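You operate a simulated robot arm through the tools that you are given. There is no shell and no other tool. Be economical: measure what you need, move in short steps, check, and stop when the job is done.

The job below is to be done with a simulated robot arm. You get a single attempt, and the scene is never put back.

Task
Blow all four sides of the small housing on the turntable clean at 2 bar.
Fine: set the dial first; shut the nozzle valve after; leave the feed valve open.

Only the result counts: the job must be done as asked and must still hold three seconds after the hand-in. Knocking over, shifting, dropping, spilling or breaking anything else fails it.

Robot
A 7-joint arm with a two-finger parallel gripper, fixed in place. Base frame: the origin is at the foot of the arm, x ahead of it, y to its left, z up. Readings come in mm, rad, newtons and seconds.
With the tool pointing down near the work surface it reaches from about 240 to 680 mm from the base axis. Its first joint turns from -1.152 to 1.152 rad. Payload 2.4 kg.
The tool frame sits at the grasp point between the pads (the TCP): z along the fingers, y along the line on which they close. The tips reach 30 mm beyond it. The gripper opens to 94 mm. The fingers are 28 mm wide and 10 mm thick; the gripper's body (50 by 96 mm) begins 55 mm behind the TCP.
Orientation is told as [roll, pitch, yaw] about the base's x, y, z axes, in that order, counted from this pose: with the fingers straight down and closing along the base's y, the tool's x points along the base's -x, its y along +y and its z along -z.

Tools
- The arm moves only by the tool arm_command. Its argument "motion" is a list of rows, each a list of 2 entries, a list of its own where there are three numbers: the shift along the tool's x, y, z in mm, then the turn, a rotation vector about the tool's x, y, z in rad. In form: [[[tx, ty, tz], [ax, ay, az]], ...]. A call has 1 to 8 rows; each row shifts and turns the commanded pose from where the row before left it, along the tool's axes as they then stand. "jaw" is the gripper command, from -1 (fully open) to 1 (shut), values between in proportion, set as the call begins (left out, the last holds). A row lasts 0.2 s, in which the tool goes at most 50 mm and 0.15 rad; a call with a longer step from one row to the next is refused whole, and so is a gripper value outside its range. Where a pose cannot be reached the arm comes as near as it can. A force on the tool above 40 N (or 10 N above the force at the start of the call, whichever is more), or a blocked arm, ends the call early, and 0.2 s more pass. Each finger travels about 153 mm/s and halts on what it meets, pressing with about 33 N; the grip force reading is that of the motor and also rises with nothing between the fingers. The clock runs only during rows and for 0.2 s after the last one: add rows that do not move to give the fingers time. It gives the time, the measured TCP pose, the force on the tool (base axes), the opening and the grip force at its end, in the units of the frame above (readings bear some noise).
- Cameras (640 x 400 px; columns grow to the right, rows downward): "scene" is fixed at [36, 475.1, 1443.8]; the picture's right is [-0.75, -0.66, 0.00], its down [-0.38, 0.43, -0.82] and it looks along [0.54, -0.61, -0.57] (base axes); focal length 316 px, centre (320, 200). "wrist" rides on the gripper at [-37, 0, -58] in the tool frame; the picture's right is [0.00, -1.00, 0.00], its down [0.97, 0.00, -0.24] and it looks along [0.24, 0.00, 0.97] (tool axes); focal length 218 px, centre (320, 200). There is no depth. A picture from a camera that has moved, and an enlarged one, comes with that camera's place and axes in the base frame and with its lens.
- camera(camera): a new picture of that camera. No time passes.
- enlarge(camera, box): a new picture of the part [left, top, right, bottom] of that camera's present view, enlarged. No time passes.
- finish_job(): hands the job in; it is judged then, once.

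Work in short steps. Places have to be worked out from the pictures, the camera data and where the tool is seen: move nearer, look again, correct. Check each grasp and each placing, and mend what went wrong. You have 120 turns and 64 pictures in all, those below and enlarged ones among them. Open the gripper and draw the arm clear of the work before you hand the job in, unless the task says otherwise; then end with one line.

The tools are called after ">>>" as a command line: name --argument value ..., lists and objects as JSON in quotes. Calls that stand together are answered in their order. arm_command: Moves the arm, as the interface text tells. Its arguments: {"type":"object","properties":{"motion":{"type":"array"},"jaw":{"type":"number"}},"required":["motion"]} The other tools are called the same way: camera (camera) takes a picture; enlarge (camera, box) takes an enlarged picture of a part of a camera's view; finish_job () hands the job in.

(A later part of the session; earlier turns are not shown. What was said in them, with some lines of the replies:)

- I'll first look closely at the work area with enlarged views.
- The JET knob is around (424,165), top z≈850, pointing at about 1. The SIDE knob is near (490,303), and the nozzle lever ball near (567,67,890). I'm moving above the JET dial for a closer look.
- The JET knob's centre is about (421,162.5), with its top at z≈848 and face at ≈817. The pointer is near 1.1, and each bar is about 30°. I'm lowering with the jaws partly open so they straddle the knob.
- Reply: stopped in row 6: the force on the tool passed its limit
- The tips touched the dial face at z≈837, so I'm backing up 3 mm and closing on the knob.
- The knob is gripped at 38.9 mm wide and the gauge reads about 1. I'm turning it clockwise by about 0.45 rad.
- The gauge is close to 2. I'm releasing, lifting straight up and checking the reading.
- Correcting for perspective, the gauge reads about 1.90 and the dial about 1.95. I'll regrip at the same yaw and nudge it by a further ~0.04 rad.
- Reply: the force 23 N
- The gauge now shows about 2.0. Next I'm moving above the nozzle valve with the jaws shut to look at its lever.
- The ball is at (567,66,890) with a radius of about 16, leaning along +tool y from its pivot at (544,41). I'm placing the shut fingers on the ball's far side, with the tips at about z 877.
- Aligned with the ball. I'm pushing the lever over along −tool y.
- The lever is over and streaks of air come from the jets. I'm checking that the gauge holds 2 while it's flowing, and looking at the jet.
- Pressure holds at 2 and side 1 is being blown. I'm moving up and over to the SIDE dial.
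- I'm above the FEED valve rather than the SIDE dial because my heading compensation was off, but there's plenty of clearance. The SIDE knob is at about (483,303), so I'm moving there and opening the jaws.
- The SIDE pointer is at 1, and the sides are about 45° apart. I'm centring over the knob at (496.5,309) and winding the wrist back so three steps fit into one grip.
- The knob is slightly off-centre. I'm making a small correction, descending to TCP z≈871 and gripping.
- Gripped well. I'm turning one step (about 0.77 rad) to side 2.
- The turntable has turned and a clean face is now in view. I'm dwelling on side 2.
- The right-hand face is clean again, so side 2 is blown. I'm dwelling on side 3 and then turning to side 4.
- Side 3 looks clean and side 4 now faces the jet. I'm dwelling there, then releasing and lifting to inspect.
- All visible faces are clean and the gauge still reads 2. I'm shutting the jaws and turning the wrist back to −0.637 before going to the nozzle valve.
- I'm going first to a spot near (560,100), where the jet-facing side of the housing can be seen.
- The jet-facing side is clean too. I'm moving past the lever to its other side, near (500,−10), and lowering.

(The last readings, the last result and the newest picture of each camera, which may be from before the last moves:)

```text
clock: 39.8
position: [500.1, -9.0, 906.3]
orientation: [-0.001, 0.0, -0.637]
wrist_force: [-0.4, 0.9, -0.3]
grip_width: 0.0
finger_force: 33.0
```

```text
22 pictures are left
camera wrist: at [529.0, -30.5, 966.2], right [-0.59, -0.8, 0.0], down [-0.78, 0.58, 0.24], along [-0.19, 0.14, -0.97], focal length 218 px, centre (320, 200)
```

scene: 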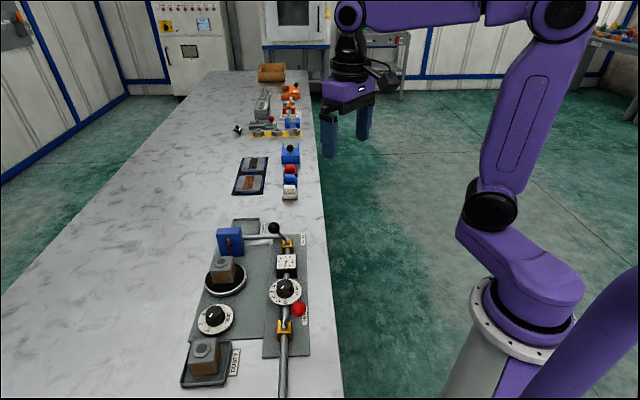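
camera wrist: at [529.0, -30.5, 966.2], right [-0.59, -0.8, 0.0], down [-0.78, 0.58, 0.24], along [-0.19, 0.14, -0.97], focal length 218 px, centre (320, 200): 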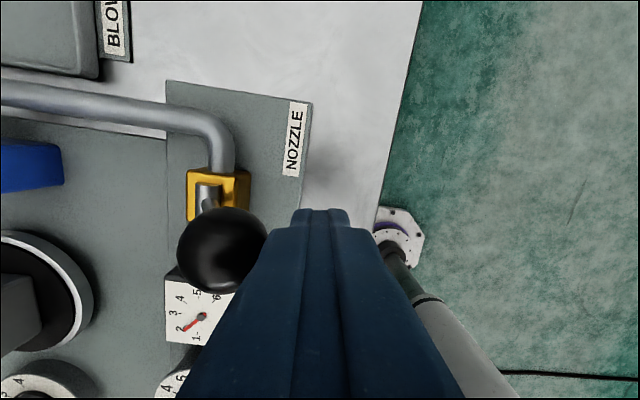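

The finger is beside the ball. I'm pushing the lever back along +tool y.

>>> arm_command --motion '[[[0, 12, 0], [0, 0, 0]], [[0, 12, 0], [0, 0, 0]], [[0, 12, 0], [0, 0, 0]], [[0, 12, 0], [0, 0, 0]], [[0, 12, 0], [0, 0, 0]], [[0, 8, 0], [0, 0, 0]], [[0, 0, 0], [0, 0, 0]]]'

>>> camera --camera "wrist"

>>> enlarge --camera "scene" --box '[170, 200, 330, 300]'

```text
clock: 41.4
position: [541.0, 45.9, 907.8]
orientation: [0.0, 0.0, -0.636]
wrist_force: [-0.3, 0.3, -0.1]
grip_width: 0.0
finger_force: 32.7
```

```text
21 pictures are left
camera wrist: at [568.4, 25.0, 966.1], right [-0.59, -0.8, 0.0], down [-0.78, 0.58, 0.24], along [-0.19, 0.14, -0.97], focal length 218 px, centre (320, 200)
```

wrist: 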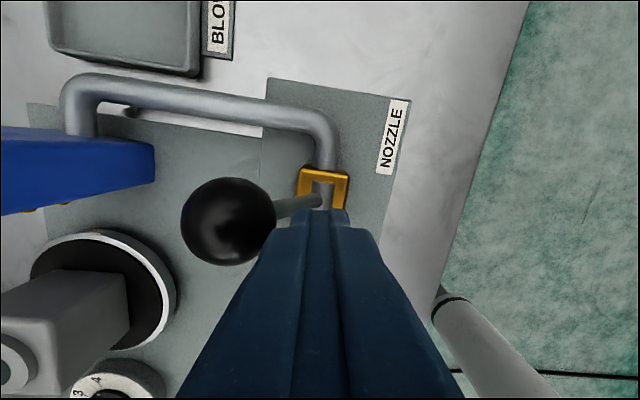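

```text
4.00 times, centred on (250, 250) of scene
camera zoom: at [36.0, 475.1, 1443.8], right [-0.75, -0.66, 0.0], down [-0.38, 0.43, -0.82], along [0.54, -0.61, -0.57], focal length 1266 px, centre (600, 0)
```

zoom: 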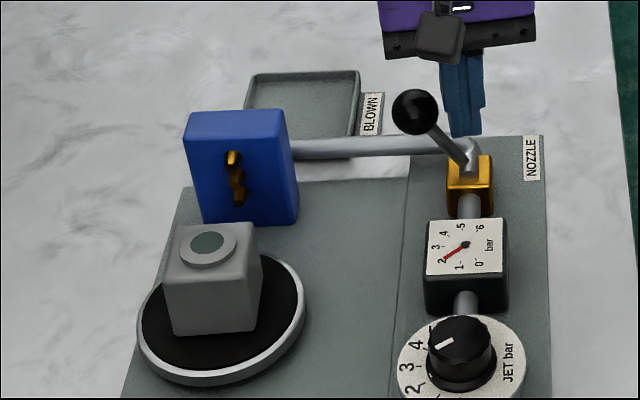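

The jets have stopped and the lever is back at its starting (shut) position. I'm drawing the arm up and away and opening the gripper.

>>> arm_command --motion '[[[0, -3, -45], [0, 0, 0]], [[0, 0, -45], [0, 0, 0]], [[0, 0, -45], [0, 0, 0]], [[30, -20, -30], [0, 0, 0]], [[30, -20, -20], [0, 0, 0]]]'

>>> arm_command --motion '[[[0, 0, 0], [0, 0, 0]], [[0, 0, 0], [0, 0, 0]], [[0, 0, 0], [0, 0, 0]]]' --jaw -1

>>> camera --camera "scene"

>>> enlarge --camera "scene" --box '[170, 220, 330, 320]'

```text
clock: 42.6
position: [465.7, 45.4, 1093.2]
orientation: [0.0, -0.001, -0.637]
wrist_force: [0.1, 0.3, 0.3]
grip_width: 0.0
finger_force: 33.2
```

```text
clock: 43.4
position: [466.0, 45.5, 1093.7]
orientation: [0.0, -0.001, -0.637]
wrist_force: [-0.3, 0.4, -0.6]
grip_width: 93.8
finger_force: 0.1
```

```text
19 pictures are left
```

scene: 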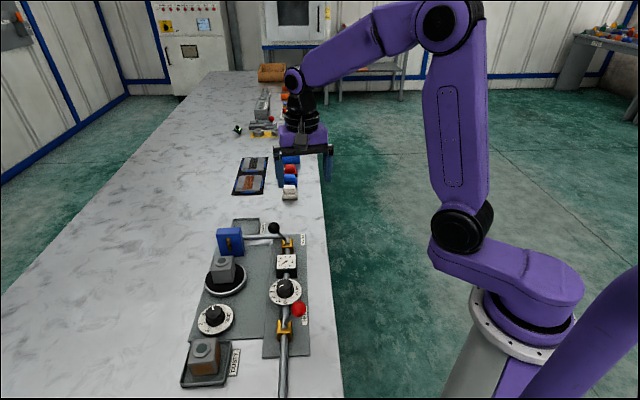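

```text
4.00 times, centred on (250, 270) of scene
camera zoom: at [36.0, 475.1, 1443.8], right [-0.75, -0.66, 0.0], down [-0.38, 0.43, -0.82], along [0.54, -0.61, -0.57], focal length 1266 px, centre (600, -80)
```

zoom: 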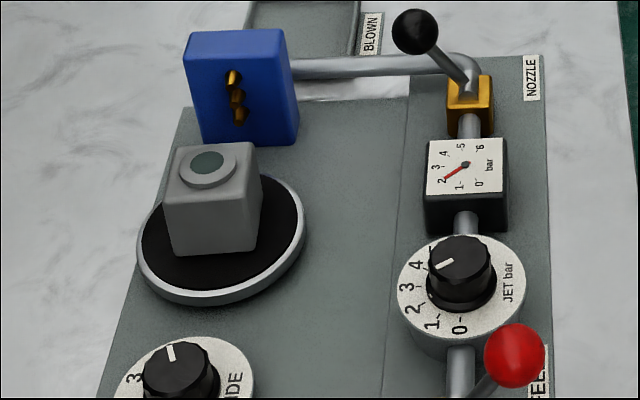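

The housing is clean, the nozzle valve is shut, the feed is still open, the dial is at 2 bar and the arm is clear. I'm handing in.

>>> finish_job

```text
The job is handed in.
```

All four sides of the housing on the turntable are blown clean at 2 bar, with the dial set first, the nozzle valve shut afterwards and the feed valve left open.
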